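You operate a simulated robot arm through the tools that you are given. There is no shell and no other tool. Be economical: measure what you need, move in short steps, check, and stop when the job is done.

Carry out the task below with a simulated two-armed robot. There is one attempt and no reset: what you move stays moved.

JOB
Flush the murky rinse tank clear, then rinse the racked slides in it.
Fine: tap off again before the rack goes in; the rack ends on the drip tray. Set down upright: white upright rack.

The check looks at the end state, three seconds after you hand in, the way a careful person would. Anything else that was tipped, shoved, dropped, spilled or broken makes it a failure.

ROBOT AND FRAMES
Two 6-joint arms with two-finger parallel grippers on one trunk, on a base that drives. Base frame: it is fixed to the floor where the robot stands at the start and does not move with it; the origin is under the middle of the robot, x ahead of it, y to its left, z up; the surface under the hand at the start is at about z = 0.76. Units: m, degrees, N and s.
The left shoulder is at the start at [0.06, 0.187, 1.072], the right one opposite. With the tool pointing down near the work surface each hand reaches from about 0.24 to 0.62 m from the robot's upright axis, wherever it stands, measured 20 degrees to its own side. Places, roughly: floor of the drip tray [0.3, -0.6, 0.8]; knob of the basin tap [0.4, 0.6, 0.8]; rinse tank [0.3, 0, 0.8]; tap of the rinse tank [0.5, 0, 0.8]; water jar [0.3, -0.2, 0.8]. Payload 1.57 kg a hand.
The TCP of each hand is the grasp point between the finger pads, 0.03 m short of the fingertips. In the tool frame z runs along the fingers and y along their closing line. Largest opening 0.11 m; finger width 0.024, thickness 0.012; the body of the gripper, 0.048 by 0.112 m, starts 0.078 m behind the TCP.
Orientation is that of the tool frame in the base frame, as [roll, pitch, yaw] about the fixed x, y, z axes, in that order (R = Rz(yaw) Ry(pitch) Rx(roll)). With the fingers straight down and closing along the base's y, the tool's x points along the base's -x, its y along +y and its z along -z.

CONTROLS
- The arms move only by the tool play_rows. It takes "left_steps", "right_steps" or both (then of equal length, played together; a hand with none holds still); each is a list of rows, each an object (a shift or turn left out is 0, a gripper value left out holds the last) with "delta_pos": the shift along the tool's x, y, z in m, a list of three; "angular": the turn, a rotation vector about the tool's x, y, z in rad, a list of three; "gripper": the opening, from 0 (shut) to 1 (fully open). In form: [{"delta_pos": [tx, ty, tz], "angular": [ax, ay, az], "gripper": gripper}, ...]. A call has 1 to 8 rows; each row is the pose to reach, as a shift and turn from the pose commanded when the call began, along the tool's axes at that moment. Each row takes 0.2 s and may step no farther than 0.05 m and 8.6 degrees from the row before; otherwise, or with a gripper value out of range, the whole call is refused. Where a pose cannot be reached the arm comes as near as it can. A force on the tool above 40 N (or 10 N above the force at the start of the call, whichever is more), or a blocked arm, ends the call early, and 0.2 s more pass. The fingers move at their own pace (about 0.153 m/s each) and stop on an object; they squeeze with about 37 N. The grip force told is the motor's: it shows also when the fingers shut on nothing. Time passes only in rows, and 0.2 s behind the last, so rows that repeat a pose let the fingers close. The reply holds the time, the measured pose of the TCP, the force on the tool along the base axes, the opening and the grip force, in the units named above and with some noise, with the torque about the TCP (base axes, N m) and any sound that the robot's microphone picked up.
- Cameras (640 x 400 px; columns grow to the right, rows downward): "scene" is now at [0.0018, -0.0302, 1.6036]; the picture's right is [-0.43, -0.90, 0.00], its down [-0.77, 0.36, -0.53] and it looks along [0.48, -0.23, -0.85] (base axes); focal length 277 px, centre (320, 200). "left" rides on the left gripper at [0.07, -0.016, -0.141] in its tool frame; the picture's right is [0.23, 0.97, 0.00], its down [-0.85, 0.20, -0.48] and it looks along [-0.47, 0.11, 0.88] (tool axes); focal length 222 px, centre (320, 200). "right" rides on the right gripper at [0.07, 0.016, -0.141] in its tool frame; the picture's right is [-0.23, 0.97, 0.00], its down [-0.86, -0.20, -0.48] and it looks along [-0.47, -0.11, 0.88] (tool axes); focal length 222 px, centre (320, 200). There is no depth. A picture from a camera that has moved, and an enlarged one, comes with that camera's place and axes in the base frame and with its lens.
- snapshot(camera): a new picture of that camera. No time passes.
- lift_body(by): slides the trunk up (or, below 0, down) by that many m; the arms and the scene camera ride with it, the base frame stays. It gives what a move gives, with no picture.
- base_move(legs): drives the robot by 1 to 6 legs, each [ahead, left, turn to the left] in m, m and degrees, along the robot's own axes; the way and the turn of a leg run together, so that a leg with both is an arc; at most 1.5 m and 180 degrees a leg. The arms and the cameras ride along, it lands a little off, and it stops where it bumps. It gives what a move gives.
- turn_head(pan, tilt): turns the head with the scene camera to pan (to the left, within 86 degrees either way) and tilt (down, from -29 to 69), counted from straight ahead of the robot. It gives what a move gives.
- close_up(camera, box): a new picture of the part [left, top, right, bottom] of that camera's present view, enlarged. No time passes.
- job_done(): hands the job in; it is judged then, once.

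Go step by step. Nothing tells you exact positions but the pictures and the camera data: compare them with the known pose of the tool, close in by small moves and look again before you grip or let go. The budget is 120 turns and 100 pictures, counting those below and the enlarged ones. Unless the task says otherwise, let go and move clear before handing in, and close with one line.

The tools are called after ">>>" as a command line: name --argument value ..., lists and objects as JSON in quotes. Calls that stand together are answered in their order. play_rows: Moves the arms, as the interface text tells. Its arguments: {"type":"object","properties":{"left_steps":{"type":"array","items":{"type":"object","properties":{"delta_pos":{"type":"array","items":{"type":"number"}},"angular":{"type":"array","items":{"type":"number"}},"gripper":{"type":"number"}}}},"right_steps":{"type":"array","items":{"type":"object","properties":{"delta_pos":{"type":"array","items":{"type":"number"}},"angular":{"type":"array","items":{"type":"number"}},"gripper":{"type":"number"}}}}},"required":[]} The other tools are called the same way: lift_body (by) slides the trunk up or down; base_move (legs) drives the base; turn_head (pan, tilt) turns the head that bears the scene camera; snapshot (camera) takes a picture; close_up (camera, box) takes an enlarged picture of a part of a camera's view; job_done () hands the job in.

At the start:

```text
time: 0.0
left_tool_pos: [0.4026, -0.054, 1.1066]
left_ee_rot: [-180.0, 0.1, 180.0]
left_ft_force: [-1.0, -0.6, 0.2]
left_wrist_torque: [-0.02, 0.01, -0.03]
left_finger_gap: 0.1098
left_grasp_force: 0.1
right_tool_pos: [0.3108, -0.3846, 1.196]
right_ee_rot: [180.0, -0.1, -180.0]
right_ft_force: [0.6, 0.2, -0.6]
right_wrist_torque: [0.02, -0.02, -0.01]
right_finger_gap: 0.1099
right_grasp_force: 0.0
trunk travel left (down, up): [-0.7, 0.29]
robot x, y, heading: [-0.0006, 0.001, 0.2]
head pan, tilt: [-25.2, 58.1]
```

scene: 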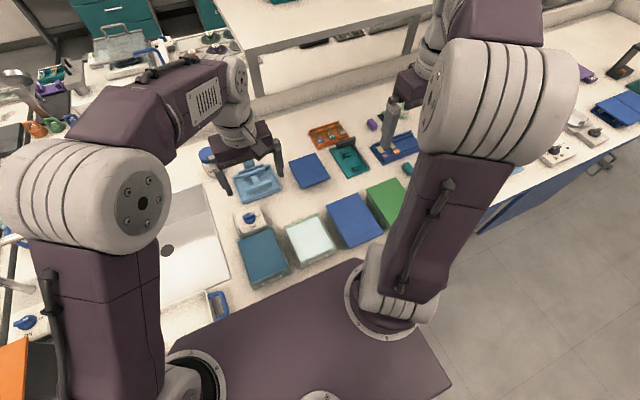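
right: 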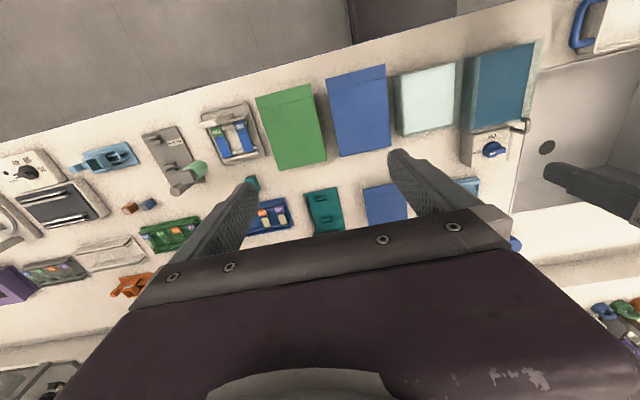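
left: 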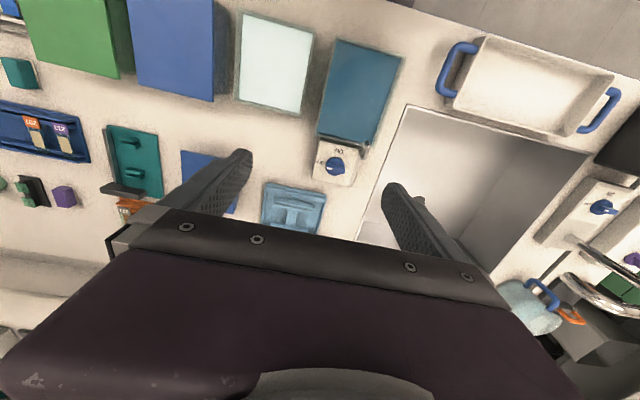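

I see a bench with several tanks (teal, pale, blue, green), a tap with a blue knob near the teal tank, and a sink on the left. I'll take closer looks to identify the tank, rack and tray.

>>> close_up --camera "scene" --box '[180, 100, 440, 300]'

>>> close_up --camera "right" --box '[0, 50, 340, 300]'

>>> close_up --camera "left" --box '[220, 20, 640, 260]'

```text
2.00 times, centred on (310, 200) of scene
camera zoom: at [0.0018, -0.0302, 1.6036], right [-0.43, -0.9, 0.0], down [-0.77, 0.36, -0.53], along [0.48, -0.23, -0.85], focal length 553 px, centre (340, 200)
```

zoom: 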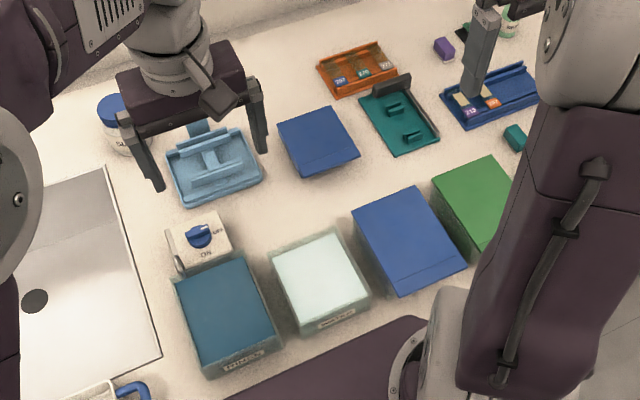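

```text
1.60 times, centred on (170, 175) of right
camera zoom: at [0.2419, -0.3707, 1.3384], right [0.23, 0.97, 0.0], down [0.86, -0.2, 0.48], along [0.47, -0.11, -0.88], focal length 355 px, centre (560, 240)
```

zoom: 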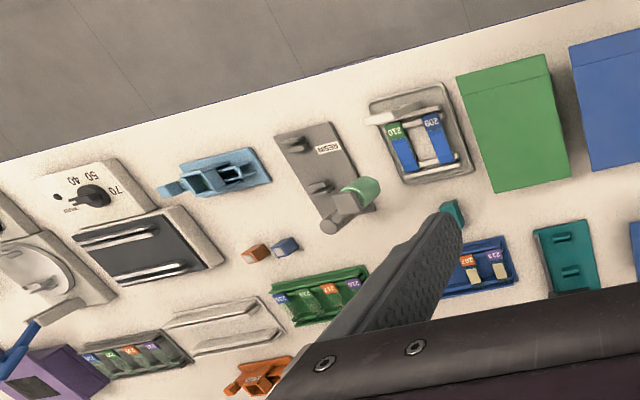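

```text
1.52 times, centred on (430, 140) of left
camera zoom: at [0.3327, -0.0695, 1.2456], right [-0.23, 0.97, 0.0], down [0.85, 0.2, 0.48], along [0.47, 0.11, -0.88], focal length 338 px, centre (152, 291)
```

zoom: 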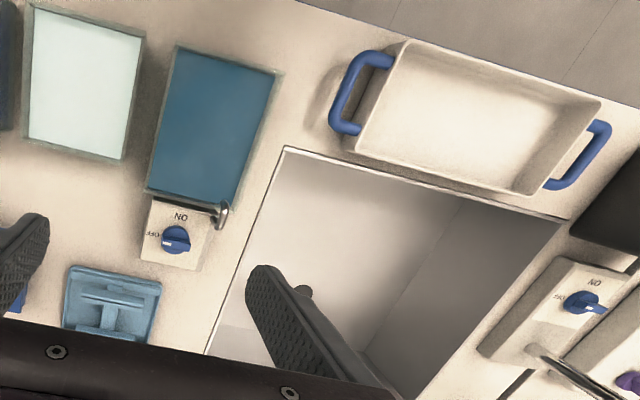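

The teal tank marked RINSE is at about [0.34, 0, 0.85] and its knob at about [0.48, 0, 0.82]. The white rack holding two slides seems to stand on a grey tray near [0.3, -0.59], so I'll move the right hand over it for a better look and zoom in on the tap.

>>> play_rows --right_steps '[{"delta_pos": [0, -0.05, 0.0]}, {"delta_pos": [0, -0.1, 0.0]}, {"delta_pos": [0, -0.15, 0.02]}, {"delta_pos": [0, -0.18, 0.05]}]'

>>> snapshot --camera "right"

>>> close_up --camera "left" --box '[280, 20, 420, 200]'

>>> close_up --camera "scene" --box '[210, 180, 380, 300]'

```text
refused: row 3 steps farther than a row can; nothing moved
```

```text
93 pictures are left
camera right: at [0.2419, -0.3707, 1.3384], right [0.23, 0.97, 0.0], down [0.86, -0.2, 0.48], along [0.47, -0.11, -0.88], focal length 222 px, centre (320, 200)
```

right: 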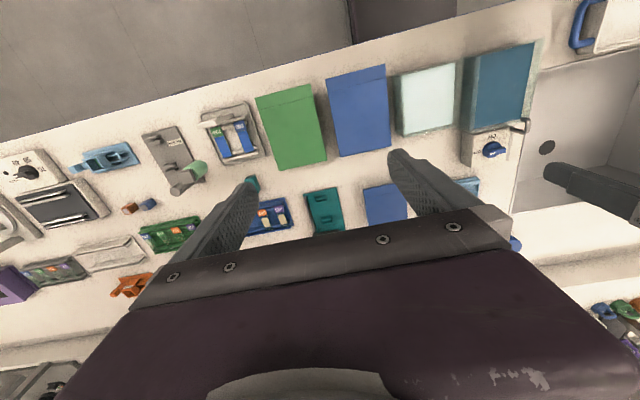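

```text
2.22 times, centred on (350, 110) of left
camera zoom: at [0.3327, -0.0695, 1.2456], right [-0.23, 0.97, 0.0], down [0.85, 0.2, 0.48], along [0.47, 0.11, -0.88], focal length 494 px, centre (253, 400)
```

zoom: 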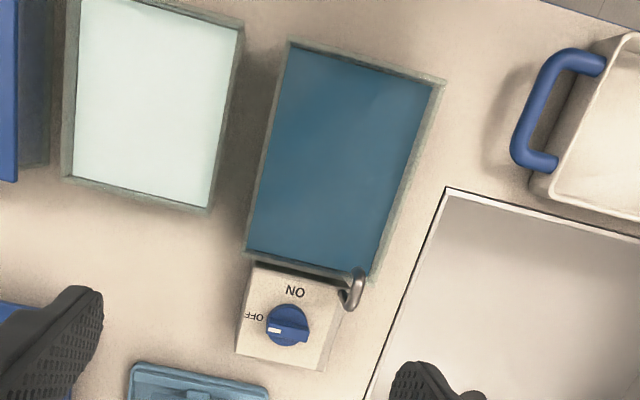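

```text
3.33 times, centred on (295, 240) of scene
camera zoom: at [0.0018, -0.0302, 1.6036], right [-0.43, -0.9, 0.0], down [-0.77, 0.36, -0.53], along [0.48, -0.23, -0.85], focal length 922 px, centre (403, 67)
```

zoom: 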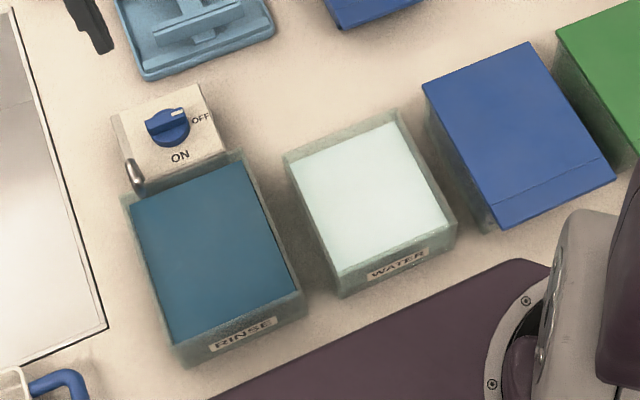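

The knob's mark points to OFF (-y) and ON is toward the robot (-x), so opening takes a 90° turn clockwise seen from above. The earlier step was refused for size, so I'll move the right hand toward the rack in smaller steps.

>>> play_rows --right_steps '[{"delta_pos": [0, -0.04, 0.0]}, {"delta_pos": [0, -0.08, 0.0]}, {"delta_pos": [0, -0.12, 0.02]}, {"delta_pos": [0, -0.16, 0.04]}, {"delta_pos": [0, -0.19, 0.05]}]'

>>> snapshot --camera "right"

```text
time: 1.2
left_tool_pos: [0.4034, -0.0545, 1.1055]
left_ee_rot: [179.9, 0.0, 179.9]
left_ft_force: [-0.4, -1.2, -1.2]
left_wrist_torque: [-0.01, 0.0, 0.0]
left_finger_gap: 0.11
left_grasp_force: 0.0
right_tool_pos: [0.3071, -0.5752, 1.1456]
right_ee_rot: [-180.0, 0.0, 179.9]
right_ft_force: [0.7, 0.0, -0.4]
right_wrist_torque: [0.04, 0.0, 0.06]
right_finger_gap: 0.1097
right_grasp_force: 0.0
trunk travel left (down, up): [-0.7, 0.29]
robot x, y, heading: [0.0016, -0.0012, -0.0]
head pan, tilt: [-25.2, 58.1]
```

```text
90 pictures are left
camera right: at [0.237, -0.5609, 1.2869], right [0.23, 0.97, 0.0], down [0.86, -0.2, 0.48], along [0.47, -0.11, -0.88], focal length 222 px, centre (320, 200)
```

right: 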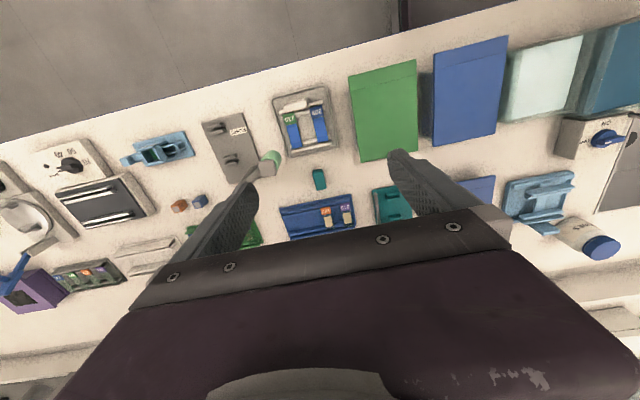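

>>> close_up --camera "right" --box '[180, 70, 360, 210]'

>>> close_up --camera "right" --box '[340, 20, 640, 210]'

>>> snapshot --camera "scene"

```text
2.86 times, centred on (270, 140) of right
camera zoom: at [0.237, -0.5609, 1.2869], right [0.23, 0.97, 0.0], down [0.86, -0.2, 0.48], along [0.47, -0.11, -0.88], focal length 635 px, centre (463, 371)
```

zoom: 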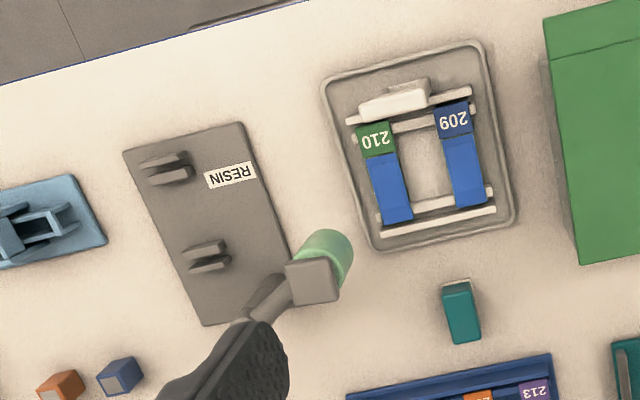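

```text
2.11 times, centred on (490, 115) of right
camera zoom: at [0.237, -0.5609, 1.2869], right [0.23, 0.97, 0.0], down [0.86, -0.2, 0.48], along [0.47, -0.11, -0.88], focal length 468 px, centre (-38, 379)
```

zoom: 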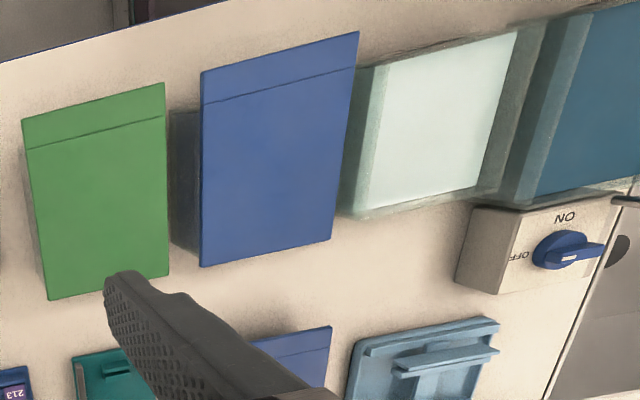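

```text
87 pictures are left
camera scene: at [0.0023, -0.0319, 1.6036], right [-0.43, -0.9, 0.0], down [-0.77, 0.36, -0.53], along [0.48, -0.22, -0.85], focal length 277 px, centre (320, 200)
```

scene: 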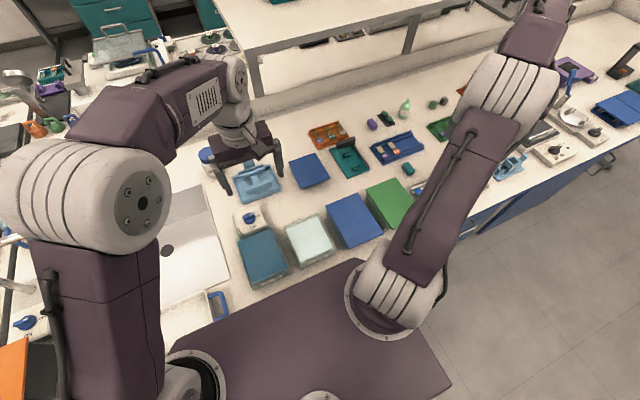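

The white rack stands on the grey drip tray at about [0.31, -0.61], with a white handle on its near side and slides 209 and 210 in it. I'll run the tap first, bringing the left hand over the knob and turning it so that it closes across the bar.

>>> play_rows --left_steps '[{"delta_pos": [-0.01, 0.006, 0.01], "angular": [0, 0, -0.148], "gripper": 0.5}, {"delta_pos": [-0.02, 0.012, 0.02], "angular": [0, 0, -0.296]}, {"delta_pos": [-0.03, 0.018, 0.03], "angular": [0, 0, -0.444]}, {"delta_pos": [-0.04, 0.025, 0.045], "angular": [0, 0, -0.592]}, {"delta_pos": [-0.05, 0.032, 0.06], "angular": [0, 0, -0.74]}, {"delta_pos": [-0.06, 0.04, 0.075], "angular": [0, 0, -0.888]}, {"delta_pos": [-0.068, 0.046, 0.09], "angular": [0, 0, -1.036]}, {"delta_pos": [-0.073, 0.05, 0.105], "angular": [0, 0, -1.184]}]'

>>> play_rows --left_steps '[{"delta_pos": [0, 0, 0.01], "angular": [0, 0, -0.13]}, {"delta_pos": [0, 0, 0.02], "angular": [0, 0, -0.26]}, {"delta_pos": [0, 0, 0.03], "angular": [0, 0, -0.386]}]'

>>> snapshot --camera "left"

>>> close_up --camera "scene" --box '[180, 130, 340, 290]'

```text
time: 3.0
left_tool_pos: [0.4757, -0.0033, 1.0001]
left_ee_rot: [-179.8, 0.0, -111.9]
left_ft_force: [-0.3, 1.0, -0.2]
left_wrist_torque: [0.0, 0.0, -0.04]
left_finger_gap: 0.0549
left_grasp_force: 0.0
right_tool_pos: [0.3069, -0.5734, 1.1456]
right_ee_rot: [180.0, 0.1, 180.0]
right_ft_force: [-0.1, 1.0, -0.2]
right_wrist_torque: [0.01, 0.03, 0.01]
right_finger_gap: 0.11
right_grasp_force: 0.0
trunk travel left (down, up): [-0.7, 0.29]
robot x, y, heading: [0.0004, -0.0018, -0.1]
head pan, tilt: [-25.2, 58.1]
```

```text
time: 3.8
left_tool_pos: [0.4755, -0.0042, 0.9687]
left_ee_rot: [-179.9, 0.0, -89.8]
left_ft_force: [0.7, 0.8, 0.7]
left_wrist_torque: [-0.01, 0.0, 0.0]
left_finger_gap: 0.055
left_grasp_force: 0.1
right_tool_pos: [0.3061, -0.574, 1.146]
right_ee_rot: [179.9, 0.0, -180.0]
right_ft_force: [-0.3, 1.0, 0.2]
right_wrist_torque: [-0.02, -0.02, -0.01]
right_finger_gap: 0.11
right_grasp_force: 0.1
trunk travel left (down, up): [-0.7, 0.29]
robot x, y, heading: [0.0034, 0.0012, 0.1]
head pan, tilt: [-25.2, 58.1]
```

```text
86 pictures are left
camera left: at [0.4913, -0.0742, 1.1094], right [-0.97, -0.23, 0.0], down [-0.2, 0.85, 0.48], along [-0.11, 0.47, -0.88], focal length 222 px, centre (320, 200)
```

left: 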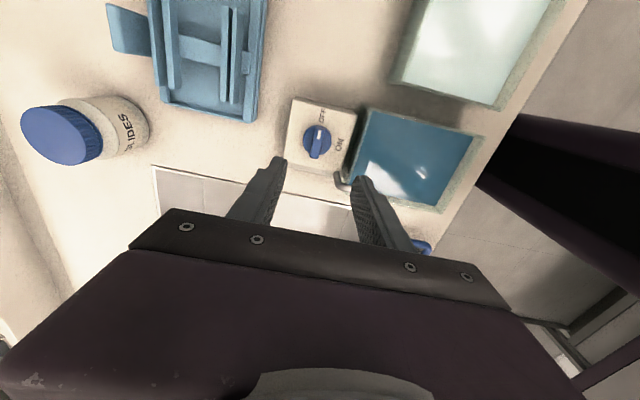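

```text
2.50 times, centred on (260, 210) of scene
camera zoom: at [0.002, -0.0304, 1.6036], right [-0.43, -0.9, 0.0], down [-0.77, 0.36, -0.53], along [0.48, -0.23, -0.85], focal length 692 px, centre (470, 175)
```

zoom: 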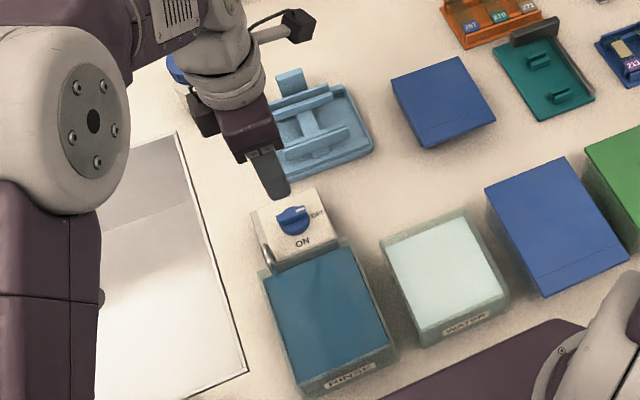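

The hand is over the knob, which I take to be at [0.478, -0.004, ~0.825]. I'll lower it in part and look again.

>>> play_rows --left_steps '[{"delta_pos": [0, 0.0, 0.03]}, {"delta_pos": [0, -0.002, 0.06]}, {"delta_pos": [0, -0.002, 0.09]}]'

>>> close_up --camera "left" --box '[220, 80, 420, 260]'

>>> close_up --camera "scene" --box '[220, 170, 320, 250]'

```text
time: 4.6
left_tool_pos: [0.4776, -0.0057, 0.8791]
left_ee_rot: [-179.9, 0.0, -90.1]
left_ft_force: [-0.1, -0.2, 0.3]
left_wrist_torque: [0.01, 0.02, -0.01]
left_finger_gap: 0.0552
left_grasp_force: 0.0
right_tool_pos: [0.307, -0.5738, 1.1454]
right_ee_rot: [180.0, 0.0, 180.0]
right_ft_force: [0.3, 0.9, -0.3]
right_wrist_torque: [-0.01, 0.04, -0.03]
right_finger_gap: 0.11
right_grasp_force: 0.1
trunk travel left (down, up): [-0.7, 0.29]
robot x, y, heading: [-0.0011, -0.0024, -0.1]
head pan, tilt: [-25.2, 58.1]
```

```text
2.22 times, centred on (320, 170) of left
camera zoom: at [0.4938, -0.0749, 1.0196], right [-0.97, -0.23, 0.0], down [-0.2, 0.86, 0.48], along [-0.11, 0.47, -0.88], focal length 494 px, centre (320, 267)
```

zoom: 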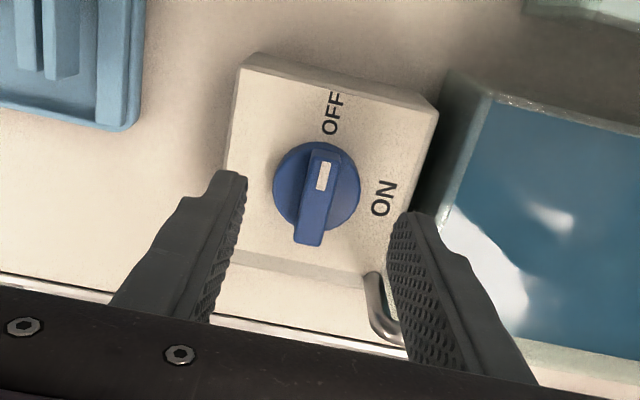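

```text
5.00 times, centred on (270, 210) of scene
camera zoom: at [0.0026, -0.0301, 1.6036], right [-0.43, -0.9, 0.0], down [-0.77, 0.36, -0.53], along [0.48, -0.23, -0.85], focal length 1384 px, centre (570, 150)
```

zoom: 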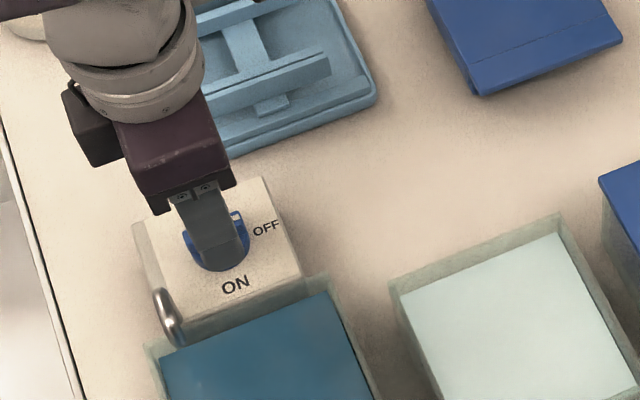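

The fingers straddle the ridge well. I'll lower 2 cm with a small centring shift and then close on it.

>>> play_rows --left_steps '[{"delta_pos": [0.003, 0.0, 0.006]}, {"delta_pos": [0.003, 0, 0.012]}, {"delta_pos": [0.003, 0, 0.018]}, {"delta_pos": [0.003, 0, 0.022]}]'

>>> close_up --camera "left" --box '[220, 80, 420, 260]'

```text
time: 5.6
left_tool_pos: [0.4799, -0.0081, 0.8575]
left_ee_rot: [-179.9, 0.0, -89.9]
left_ft_force: [0.2, 0.2, 0.8]
left_wrist_torque: [0.0, 0.01, -0.01]
left_finger_gap: 0.0552
left_grasp_force: 0.1
right_tool_pos: [0.3069, -0.5735, 1.1456]
right_ee_rot: [179.9, 0.0, -180.0]
right_ft_force: [-0.5, 0.1, 0.0]
right_wrist_torque: [-0.02, -0.02, 0.01]
right_finger_gap: 0.1098
right_grasp_force: 0.1
trunk travel left (down, up): [-0.7, 0.29]
robot x, y, heading: [0.0032, -0.0012, 0.1]
head pan, tilt: [-25.2, 58.1]
```

```text
2.22 times, centred on (320, 170) of left
camera zoom: at [0.4949, -0.0765, 0.9981], right [-0.97, -0.23, 0.0], down [-0.2, 0.86, 0.48], along [-0.11, 0.47, -0.88], focal length 494 px, centre (320, 267)
```

zoom: 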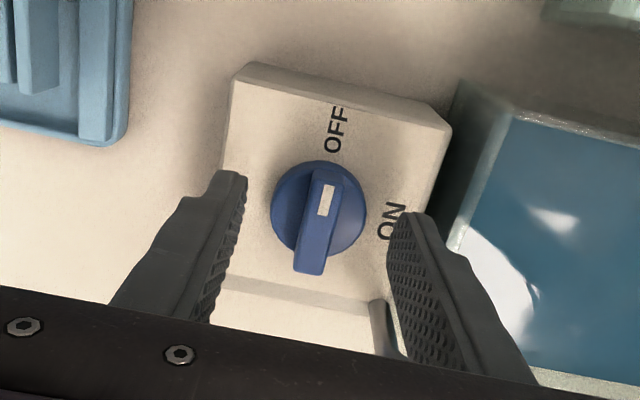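

Triangulating puts the ridge top at about z 0.825, so the fingertips are only level with it. I'll go about 1 cm lower and close gradually.

>>> play_rows --left_steps '[{"delta_pos": [0, 0.001, 0.003]}, {"delta_pos": [0, 0.001, 0.006]}, {"delta_pos": [0, 0.001, 0.009]}, {"delta_pos": [0, 0.001, 0.012]}]'

>>> close_up --camera "left" --box '[220, 80, 420, 260]'

>>> close_up --camera "scene" --box '[220, 170, 320, 250]'

```text
time: 6.6
left_tool_pos: [0.4772, -0.0058, 0.8455]
left_ee_rot: [-179.9, -0.1, -90.0]
left_ft_force: [0.6, 0.2, 0.9]
left_wrist_torque: [-0.03, 0.0, -0.02]
left_finger_gap: 0.0553
left_grasp_force: 0.1
right_tool_pos: [0.3059, -0.573, 1.1453]
right_ee_rot: [-180.0, 0.0, -180.0]
right_ft_force: [-0.6, 0.3, 0.1]
right_wrist_torque: [0.01, 0.0, -0.01]
right_finger_gap: 0.1101
right_grasp_force: 0.1
trunk travel left (down, up): [-0.7, 0.29]
robot x, y, heading: [0.0008, -0.0005, -0.0]
head pan, tilt: [-25.2, 58.1]
```

```text
2.22 times, centred on (320, 170) of left
camera zoom: at [0.4929, -0.0761, 0.9863], right [-0.97, -0.23, 0.0], down [-0.2, 0.86, 0.48], along [-0.11, 0.47, -0.88], focal length 494 px, centre (320, 267)
```

zoom: 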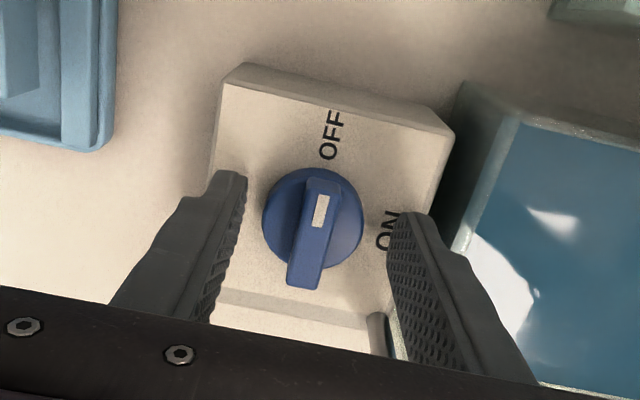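

```text
5.00 times, centred on (270, 210) of scene
camera zoom: at [0.002, -0.0303, 1.6036], right [-0.43, -0.9, 0.0], down [-0.77, 0.36, -0.53], along [0.48, -0.23, -0.85], focal length 1384 px, centre (570, 150)
```

zoom: 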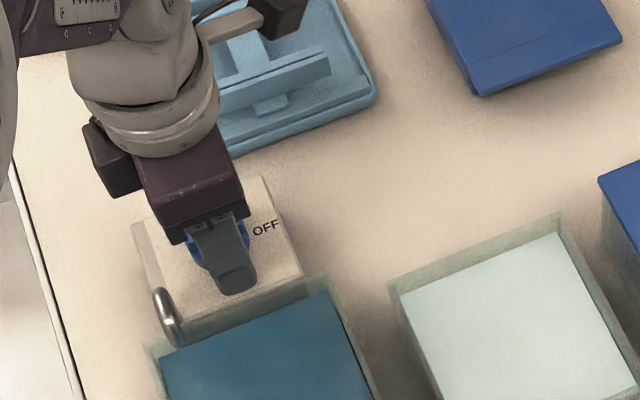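

No contact yet and the knob is centred between the fingers, so I'll close on it.

>>> play_rows --left_steps '[{"gripper": 0.3}, {"gripper": 0.1}, {"gripper": 0.0}, {"gripper": 0.0}]'

>>> close_up --camera "left" --box '[220, 80, 420, 260]'

```text
time: 7.6
left_tool_pos: [0.4791, -0.0068, 0.8465]
left_ee_rot: [-179.8, -0.1, -89.9]
left_ft_force: [12.8, 1.0, 5.6]
left_wrist_torque: [-0.08, -0.58, -0.03]
left_finger_gap: 0.0368
left_grasp_force: 43.2
right_tool_pos: [0.3075, -0.5732, 1.1453]
right_ee_rot: [-179.9, -0.1, 180.0]
right_ft_force: [1.2, 0.2, -0.9]
right_wrist_torque: [0.0, 0.03, -0.01]
right_finger_gap: 0.1101
right_grasp_force: 0.0
trunk travel left (down, up): [-0.7, 0.29]
robot x, y, heading: [-0.0002, -0.0013, -0.1]
head pan, tilt: [-25.2, 58.1]
```

```text
2.22 times, centred on (320, 170) of left
camera zoom: at [0.4946, -0.0762, 0.9866], right [-0.97, -0.23, 0.0], down [-0.2, 0.86, 0.48], along [-0.11, 0.46, -0.88], focal length 494 px, centre (320, 267)
```

zoom: 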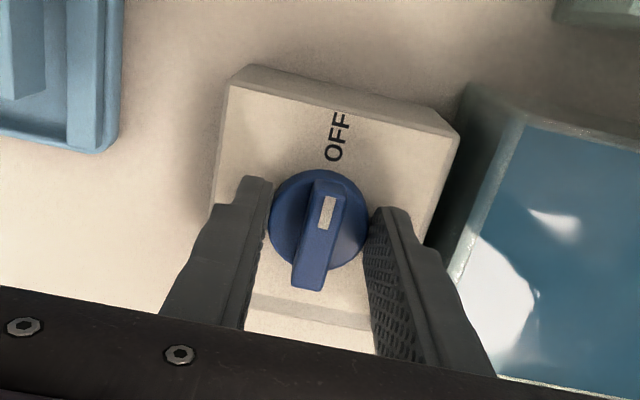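

The fingers hold the round skirt (37 mm), so I'll open, rise 1 cm and close on the ridge itself.

>>> play_rows --left_steps '[{"gripper": 0.5}, {"gripper": 0.5, "delta_pos": [0, -0.001, -0.005]}, {"delta_pos": [0, -0.001, -0.01]}, {"delta_pos": [0, -0.001, -0.01], "gripper": 0.2}, {"delta_pos": [0, -0.001, -0.01], "gripper": 0.0}, {"delta_pos": [0, -0.001, -0.01], "gripper": 0.0}, {"delta_pos": [0, -0.001, -0.01], "gripper": 0.0}]'

>>> close_up --camera "left" --box '[220, 80, 420, 260]'

```text
time: 9.2
left_tool_pos: [0.4796, -0.0059, 0.8563]
left_ee_rot: [-179.8, 0.0, -89.9]
left_ft_force: [3.9, 1.0, 5.0]
left_wrist_torque: [-0.01, -0.06, 0.0]
left_finger_gap: 0.012
left_grasp_force: 29.8
right_tool_pos: [0.3055, -0.5746, 1.1462]
right_ee_rot: [-179.9, -0.1, 180.0]
right_ft_force: [-0.4, 0.3, -0.3]
right_wrist_torque: [-0.02, 0.01, 0.0]
right_finger_gap: 0.1101
right_grasp_force: 0.0
trunk travel left (down, up): [-0.7, 0.29]
robot x, y, heading: [0.0009, 0.0001, 0.2]
head pan, tilt: [-25.2, 58.1]
```

```text
2.22 times, centred on (320, 170) of left
camera zoom: at [0.4948, -0.0755, 0.9971], right [-0.97, -0.23, 0.0], down [-0.2, 0.86, 0.48], along [-0.11, 0.47, -0.88], focal length 494 px, centre (320, 267)
```

zoom: 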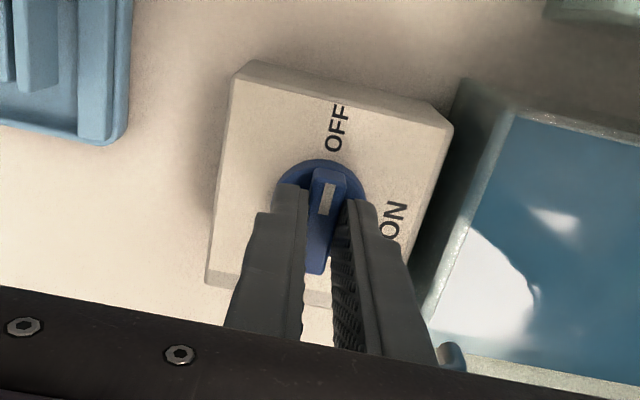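

The ridge is gripped at 12 mm. I'll turn it clockwise toward ON, about 60° first.

>>> play_rows --left_steps '[{"angular": [0, 0, 0.13]}, {"angular": [0, 0, 0.26]}, {"angular": [0, 0, 0.39]}, {"angular": [0, 0, 0.52]}, {"angular": [0, 0, 0.65]}, {"angular": [0, 0, 0.78]}, {"angular": [0, 0, 0.91]}, {"angular": [0, 0, 1.04]}]'

>>> snapshot --camera "left"

```text
time: 11.0
left_tool_pos: [0.4784, -0.0056, 0.8566]
left_ee_rot: [-179.9, 0.2, -149.7]
left_ft_force: [2.2, 5.4, 11.5]
left_wrist_torque: [-0.12, 0.49, -0.03]
left_finger_gap: 0.0119
left_grasp_force: 29.6
right_tool_pos: [0.3062, -0.5728, 1.1462]
right_ee_rot: [-179.9, 0.0, 179.9]
right_ft_force: [-0.4, -0.7, -0.1]
right_wrist_torque: [0.01, -0.02, -0.01]
right_finger_gap: 0.1099
right_grasp_force: 0.0
trunk travel left (down, up): [-0.7, 0.29]
robot x, y, heading: [0.0002, -0.0021, -0.3]
head pan, tilt: [-25.2, 58.1]
```

```text
77 pictures are left
camera left: at [0.425, -0.0541, 0.9968], right [-0.69, 0.73, 0.0], down [0.64, 0.6, 0.48], along [0.35, 0.33, -0.88], focal length 222 px, centre (320, 200)
```

left: 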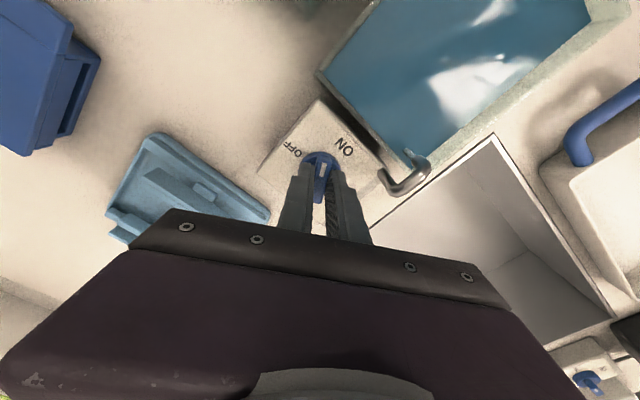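

The knob is following the hand. I'll finish the last 30°.

>>> play_rows --left_steps '[{"angular": [0, 0, 0.13]}, {"angular": [0, 0, 0.26]}, {"angular": [0, 0, 0.39]}, {"angular": [0, 0, 0.52]}]'

>>> snapshot --camera "left"

>>> close_up --camera "scene" --box '[220, 170, 320, 300]'

```text
time: 12.0
left_tool_pos: [0.4782, -0.0043, 0.8575]
left_ee_rot: [-179.8, 0.1, -179.5]
left_ft_force: [-0.2, 12.2, 8.6]
left_wrist_torque: [0.44, 0.08, -0.02]
left_finger_gap: 0.0119
left_grasp_force: 29.4
right_tool_pos: [0.3048, -0.5716, 1.1476]
right_ee_rot: [-179.9, 0.0, 180.0]
right_ft_force: [-0.2, 0.2, 0.1]
right_wrist_torque: [0.02, -0.03, -0.02]
right_finger_gap: 0.1101
right_grasp_force: 0.0
trunk travel left (down, up): [-0.7, 0.29]
robot x, y, heading: [-0.0013, 0.0039, 0.0]
head pan, tilt: [-25.2, 58.1]
```

```text
76 pictures are left
camera left: at [0.4073, -0.0208, 0.9968], right [-0.24, 0.97, 0.0], down [0.85, 0.21, 0.48], along [0.47, 0.11, -0.88], focal length 222 px, centre (320, 200)
```

left: 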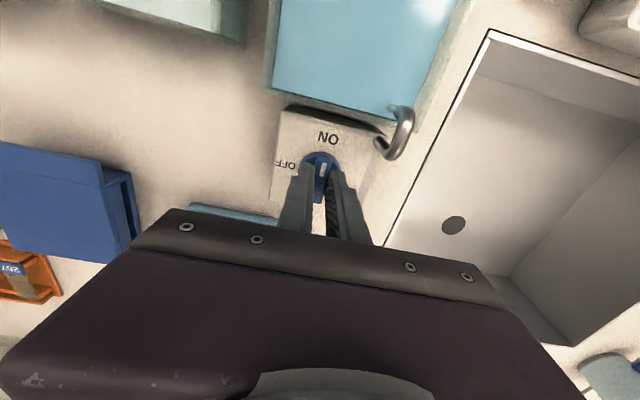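

```text
3.08 times, centred on (270, 235) of scene
camera zoom: at [0.0007, -0.0274, 1.6037], right [-0.43, -0.9, 0.0], down [-0.77, 0.36, -0.53], along [0.48, -0.23, -0.85], focal length 851 px, centre (474, 92)
```

zoom: 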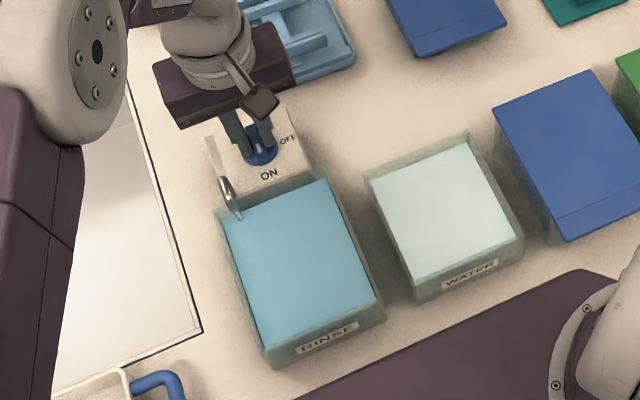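

The tap is on and the tank is already getting paler. I'll hold here and watch.

>>> play_rows --left_steps '[{}, {}, {}, {}, {}, {}, {}, {}]'

>>> close_up --camera "scene" --box '[220, 170, 320, 300]'

```text
time: 13.8
left_tool_pos: [0.4768, -0.0036, 0.8563]
left_ee_rot: [-180.0, 0.1, -179.5]
left_ft_force: [-1.0, 16.8, 6.7]
left_wrist_torque: [0.51, 0.59, 0.03]
left_finger_gap: 0.012
left_grasp_force: 29.6
right_tool_pos: [0.3063, -0.5706, 1.1471]
right_ee_rot: [-179.9, 0.0, 179.9]
right_ft_force: [-0.5, 1.0, -0.4]
right_wrist_torque: [0.05, -0.02, 0.01]
right_finger_gap: 0.1098
right_grasp_force: 0.0
trunk travel left (down, up): [-0.7, 0.29]
robot x, y, heading: [0.0022, 0.0004, 0.1]
head pan, tilt: [-25.2, 58.1]
```

```text
3.08 times, centred on (270, 235) of scene
camera zoom: at [0.0007, -0.0265, 1.6037], right [-0.43, -0.9, 0.0], down [-0.77, 0.36, -0.53], along [0.48, -0.23, -0.85], focal length 851 px, centre (474, 92)
```

zoom: 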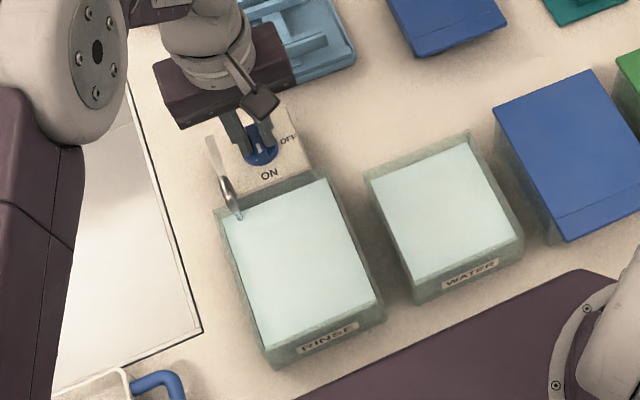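

The tank now looks as clear as the water jar. I'll turn the tap back toward OFF, during which some more water still runs through.

>>> play_rows --left_steps '[{"angular": [0, 0, -0.1]}, {"angular": [0, 0, -0.23]}, {"angular": [0, 0, -0.36]}, {"angular": [0, 0, -0.49]}, {"angular": [0, 0, -0.62]}, {"angular": [0, 0, -0.76]}, {"angular": [0, 0, -0.9]}, {"angular": [0, 0, -1.04]}]'

>>> play_rows --left_steps '[{"angular": [0, 0, -0.13]}, {"angular": [0, 0, -0.26]}, {"angular": [0, 0, -0.39]}, {"angular": [0, 0, -0.53]}, {"angular": [0, 0, -0.54]}]'

>>> close_up --camera "scene" --box '[220, 170, 320, 300]'

>>> snapshot --camera "left"

```text
time: 15.6
left_tool_pos: [0.4772, -0.0054, 0.8563]
left_ee_rot: [-179.8, 0.0, -119.6]
left_ft_force: [-0.4, 11.4, 0.8]
left_wrist_torque: [1.02, -0.34, -0.01]
left_finger_gap: 0.0117
left_grasp_force: 28.9
right_tool_pos: [0.3051, -0.5719, 1.1457]
right_ee_rot: [-179.9, -0.1, -180.0]
right_ft_force: [0.6, 0.3, -0.3]
right_wrist_torque: [-0.03, 0.01, 0.03]
right_finger_gap: 0.1099
right_grasp_force: 0.1
trunk travel left (down, up): [-0.7, 0.29]
robot x, y, heading: [0.0014, -0.0048, 0.1]
head pan, tilt: [-25.2, 58.1]
```

```text
time: 16.8
left_tool_pos: [0.4801, -0.0061, 0.8559]
left_ee_rot: [-179.9, -0.1, -88.7]
left_ft_force: [4.1, 5.9, -3.1]
left_wrist_torque: [-0.33, 0.06, -0.78]
left_finger_gap: 0.0121
left_grasp_force: 29.0
right_tool_pos: [0.3085, -0.574, 1.1462]
right_ee_rot: [180.0, 0.0, 180.0]
right_ft_force: [0.6, 0.8, 0.3]
right_wrist_torque: [0.01, 0.01, -0.01]
right_finger_gap: 0.11
right_grasp_force: 0.2
trunk travel left (down, up): [-0.7, 0.29]
robot x, y, heading: [-0.0013, 0.0027, -0.0]
head pan, tilt: [-25.2, 58.1]
```

```text
3.08 times, centred on (270, 235) of scene
camera zoom: at [0.0034, -0.0291, 1.6036], right [-0.43, -0.9, 0.0], down [-0.77, 0.36, -0.53], along [0.48, -0.23, -0.85], focal length 851 px, centre (474, 92)
```

zoom: 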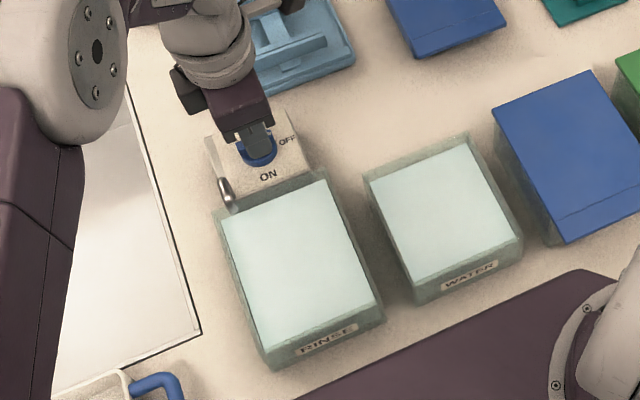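

```text
72 pictures are left
camera left: at [0.4965, -0.0752, 0.9971], right [-0.97, -0.25, 0.0], down [-0.22, 0.85, 0.48], along [-0.12, 0.46, -0.88], focal length 222 px, centre (320, 200)
```

left: 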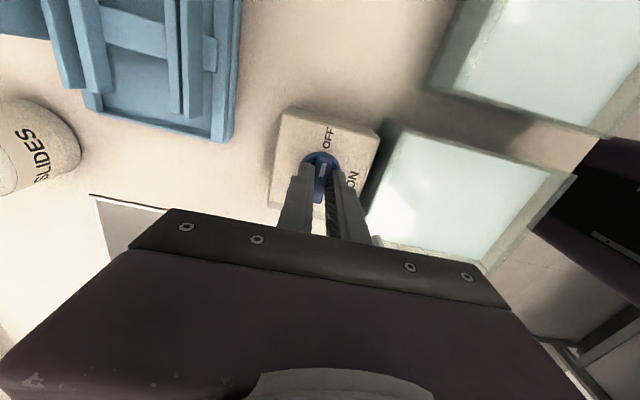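

The water is clear and the knob is back at its OFF stop. I'll release it and lift the left hand away.

>>> play_rows --left_steps '[{"gripper": 0.4}, {"gripper": 0.4}, {"delta_pos": [0, 0, -0.04], "gripper": 0.4}, {"delta_pos": [0, 0, -0.085]}, {"delta_pos": [0, 0, -0.13]}, {"delta_pos": [0, 0, -0.175]}, {"delta_pos": [0, 0, -0.22]}, {"delta_pos": [0, 0, -0.26]}]'

>>> close_up --camera "left" --box '[220, 50, 480, 230]'

```text
time: 18.6
left_tool_pos: [0.476, -0.0047, 1.1178]
left_ee_rot: [-179.9, 0.0, -88.8]
left_ft_force: [0.0, -0.1, 0.3]
left_wrist_torque: [-0.01, 0.03, -0.02]
left_finger_gap: 0.0441
left_grasp_force: 0.0
right_tool_pos: [0.3055, -0.575, 1.1466]
right_ee_rot: [-180.0, 0.0, 179.9]
right_ft_force: [-0.3, -0.9, 0.1]
right_wrist_torque: [0.02, -0.01, -0.01]
right_finger_gap: 0.1102
right_grasp_force: 0.0
trunk travel left (down, up): [-0.7, 0.29]
robot x, y, heading: [0.0003, 0.0022, 0.1]
head pan, tilt: [-25.2, 58.1]
```

```text
2.22 times, centred on (350, 140) of left
camera zoom: at [0.4932, -0.074, 1.2591], right [-0.97, -0.25, 0.0], down [-0.22, 0.85, 0.48], along [-0.12, 0.46, -0.88], focal length 494 px, centre (253, 333)
```

zoom: 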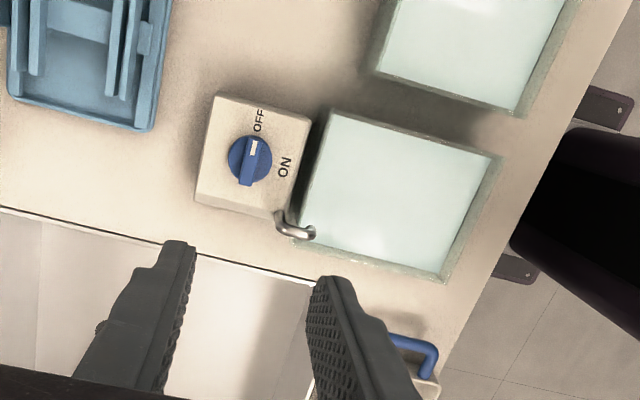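

The tap is confirmed off and the water clear. I'll park the left hand out to the left, then drive to the right to reach the rack comfortably.

>>> play_rows --left_steps '[{"delta_pos": [-0.04, -0.02, -0.02], "angular": [0, 0, 0.14]}, {"delta_pos": [-0.08, -0.04, -0.03], "angular": [0, 0, 0.28]}, {"delta_pos": [-0.12, -0.06, -0.03], "angular": [0, 0, 0.42]}, {"delta_pos": [-0.16, -0.08, -0.03], "angular": [0, 0, 0.56]}, {"delta_pos": [-0.2, -0.1, -0.03], "angular": [0, 0, 0.7]}, {"delta_pos": [-0.24, -0.1, -0.03], "angular": [0, 0, 0.84]}, {"delta_pos": [-0.27, -0.1, -0.03], "angular": [0, 0, 0.98]}]'

>>> base_move --legs '[[0, -0.35, 0]]'

>>> turn_head --pan -40 --tilt 55

>>> snapshot --camera "scene"

>>> snapshot --camera "right"

```text
time: 20.2
left_tool_pos: [0.5549, 0.2652, 1.1386]
left_ee_rot: [-180.0, 0.0, -145.1]
left_ft_force: [0.2, -0.1, 0.8]
left_wrist_torque: [0.0, 0.0, 0.0]
left_finger_gap: 0.0439
left_grasp_force: 0.0
left hand out of reach, approached as far as the arm can: row 5, 6, 7
right_tool_pos: [0.3061, -0.573, 1.1462]
right_ee_rot: [-179.9, 0.0, -180.0]
right_ft_force: [0.6, 0.2, 0.2]
right_wrist_torque: [-0.01, 0.02, -0.01]
right_finger_gap: 0.1102
right_grasp_force: 0.1
trunk travel left (down, up): [-0.7, 0.29]
robot x, y, heading: [0.0001, 0.0041, -0.1]
head pan, tilt: [-25.2, 58.1]
```

```text
time: 22.4
left_tool_pos: [0.5537, -0.0884, 1.14]
left_ee_rot: [-180.0, 0.1, -145.7]
left_ft_force: [-0.4, -0.8, -0.3]
left_wrist_torque: [-0.01, 0.02, 0.05]
left_finger_gap: 0.044
left_grasp_force: 0.1
right_tool_pos: [0.2974, -0.9233, 1.1457]
right_ee_rot: [180.0, 0.0, 179.3]
right_ft_force: [-0.6, 0.0, 0.1]
right_wrist_torque: [0.02, 0.04, 0.02]
right_finger_gap: 0.1102
right_grasp_force: 0.1
trunk travel left (down, up): [-0.7, 0.29]
robot x, y, heading: [-0.0061, -0.3456, -0.6]
head pan, tilt: [-25.2, 58.1]
```

```text
time: 23.2
left_tool_pos: [0.5543, -0.089, 1.1388]
left_ee_rot: [-180.0, 0.2, -145.7]
left_ft_force: [0.4, -0.3, -0.2]
left_wrist_torque: [0.0, 0.02, -0.02]
left_finger_gap: 0.0442
left_grasp_force: 0.0
right_tool_pos: [0.2962, -0.9243, 1.1445]
right_ee_rot: [-179.9, 0.1, 179.3]
right_ft_force: [-0.1, -0.2, 0.8]
right_wrist_torque: [-0.03, 0.01, -0.01]
right_finger_gap: 0.1098
right_grasp_force: 0.0
trunk travel left (down, up): [-0.7, 0.29]
robot x, y, heading: [-0.0026, -0.3464, -1.0]
head pan, tilt: [-40.0, 55.0]
```

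```text
70 pictures are left
camera scene: at [-0.0079, -0.3937, 1.6073], right [-0.65, -0.76, 0.0], down [-0.62, 0.53, -0.57], along [0.43, -0.37, -0.82], focal length 277 px, centre (320, 200)
```

scene: 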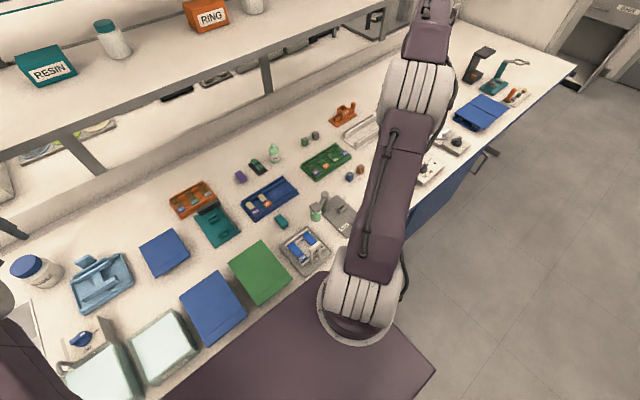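

```text
69 pictures are left
camera right: at [0.2276, -0.9084, 1.2877], right [0.24, 0.97, 0.0], down [0.85, -0.21, 0.48], along [0.46, -0.11, -0.88], focal length 222 px, centre (320, 200)
```

right: 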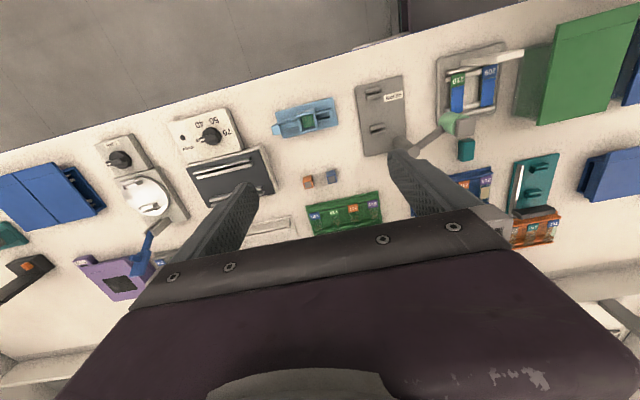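

>>> close_up --camera "right" --box '[410, 30, 540, 150]'

>>> close_up --camera "scene" --box '[260, 190, 360, 290]'

```text
3.33 times, centred on (475, 90) of right
camera zoom: at [0.2276, -0.9084, 1.2877], right [0.24, 0.97, 0.0], down [0.85, -0.21, 0.48], along [0.46, -0.11, -0.88], focal length 740 px, centre (-197, 567)
```

zoom: 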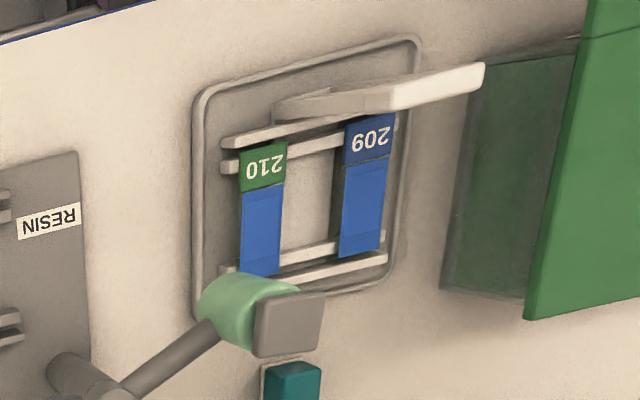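

```text
4.00 times, centred on (310, 240) of scene
camera zoom: at [-0.0079, -0.3937, 1.6073], right [-0.65, -0.76, 0.0], down [-0.62, 0.53, -0.57], along [0.43, -0.37, -0.82], focal length 1107 px, centre (360, 40)
```

zoom: 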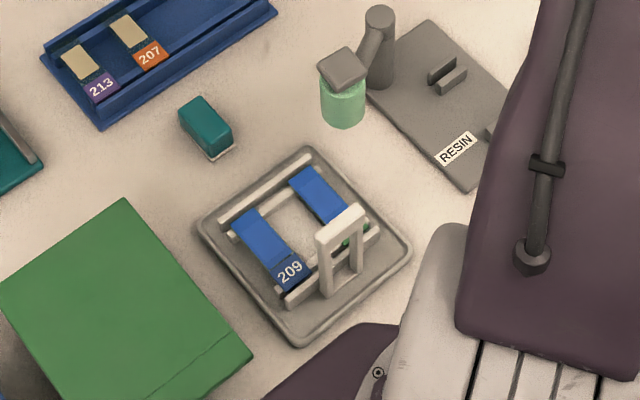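

The rack is a low white frame about 0.10 m wide in y, with a tall loop handle at its near (-x) side and the slides lying on top. I'll move the right hand above it for an exact measure.

>>> play_rows --right_steps '[{"delta_pos": [-0.005, 0.045, 0.0]}, {"delta_pos": [-0.01, 0.09, 0.0]}, {"delta_pos": [-0.015, 0.135, 0.0]}, {"delta_pos": [-0.02, 0.18, 0.01]}, {"delta_pos": [-0.025, 0.225, 0.02]}, {"delta_pos": [-0.03, 0.27, 0.03]}, {"delta_pos": [-0.035, 0.31, 0.045]}]'

>>> close_up --camera "right" --box '[220, 20, 420, 160]'

>>> snapshot --camera "scene"

```text
time: 24.8
left_tool_pos: [0.5547, -0.088, 1.1389]
left_ee_rot: [-179.9, 0.0, -145.7]
left_ft_force: [-0.3, 0.9, -0.9]
left_wrist_torque: [-0.02, 0.0, -0.01]
left_finger_gap: 0.0438
left_grasp_force: 0.1
right_tool_pos: [0.3384, -0.6113, 1.1019]
right_ee_rot: [-180.0, 0.0, 179.2]
right_ft_force: [0.3, 0.0, 0.0]
right_wrist_torque: [-0.03, 0.0, 0.0]
right_finger_gap: 0.1099
right_grasp_force: 0.1
trunk travel left (down, up): [-0.7, 0.29]
robot x, y, heading: [-0.0037, -0.3449, -0.8]
head pan, tilt: [-40.0, 55.0]
```

```text
2.86 times, centred on (320, 90) of right
camera zoom: at [0.2691, -0.5942, 1.2435], right [0.24, 0.97, 0.0], down [0.85, -0.21, 0.48], along [0.46, -0.12, -0.88], focal length 635 px, centre (320, 514)
```

zoom: 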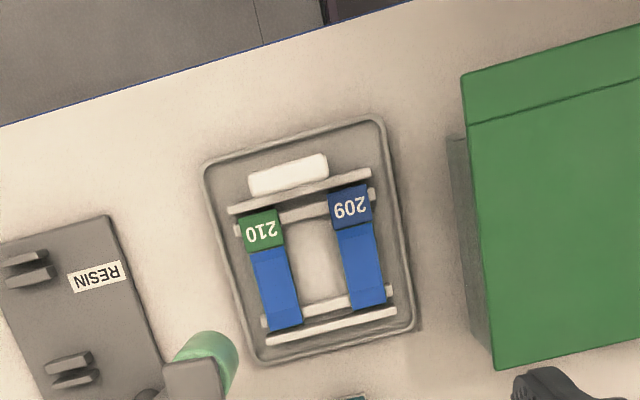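

```text
65 pictures are left
camera scene: at [-0.0072, -0.3917, 1.6074], right [-0.65, -0.76, 0.0], down [-0.62, 0.53, -0.57], along [0.43, -0.38, -0.82], focal length 277 px, centre (320, 200)
```

scene: 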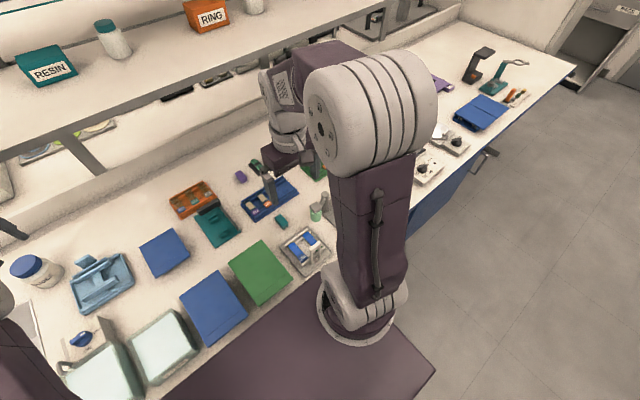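

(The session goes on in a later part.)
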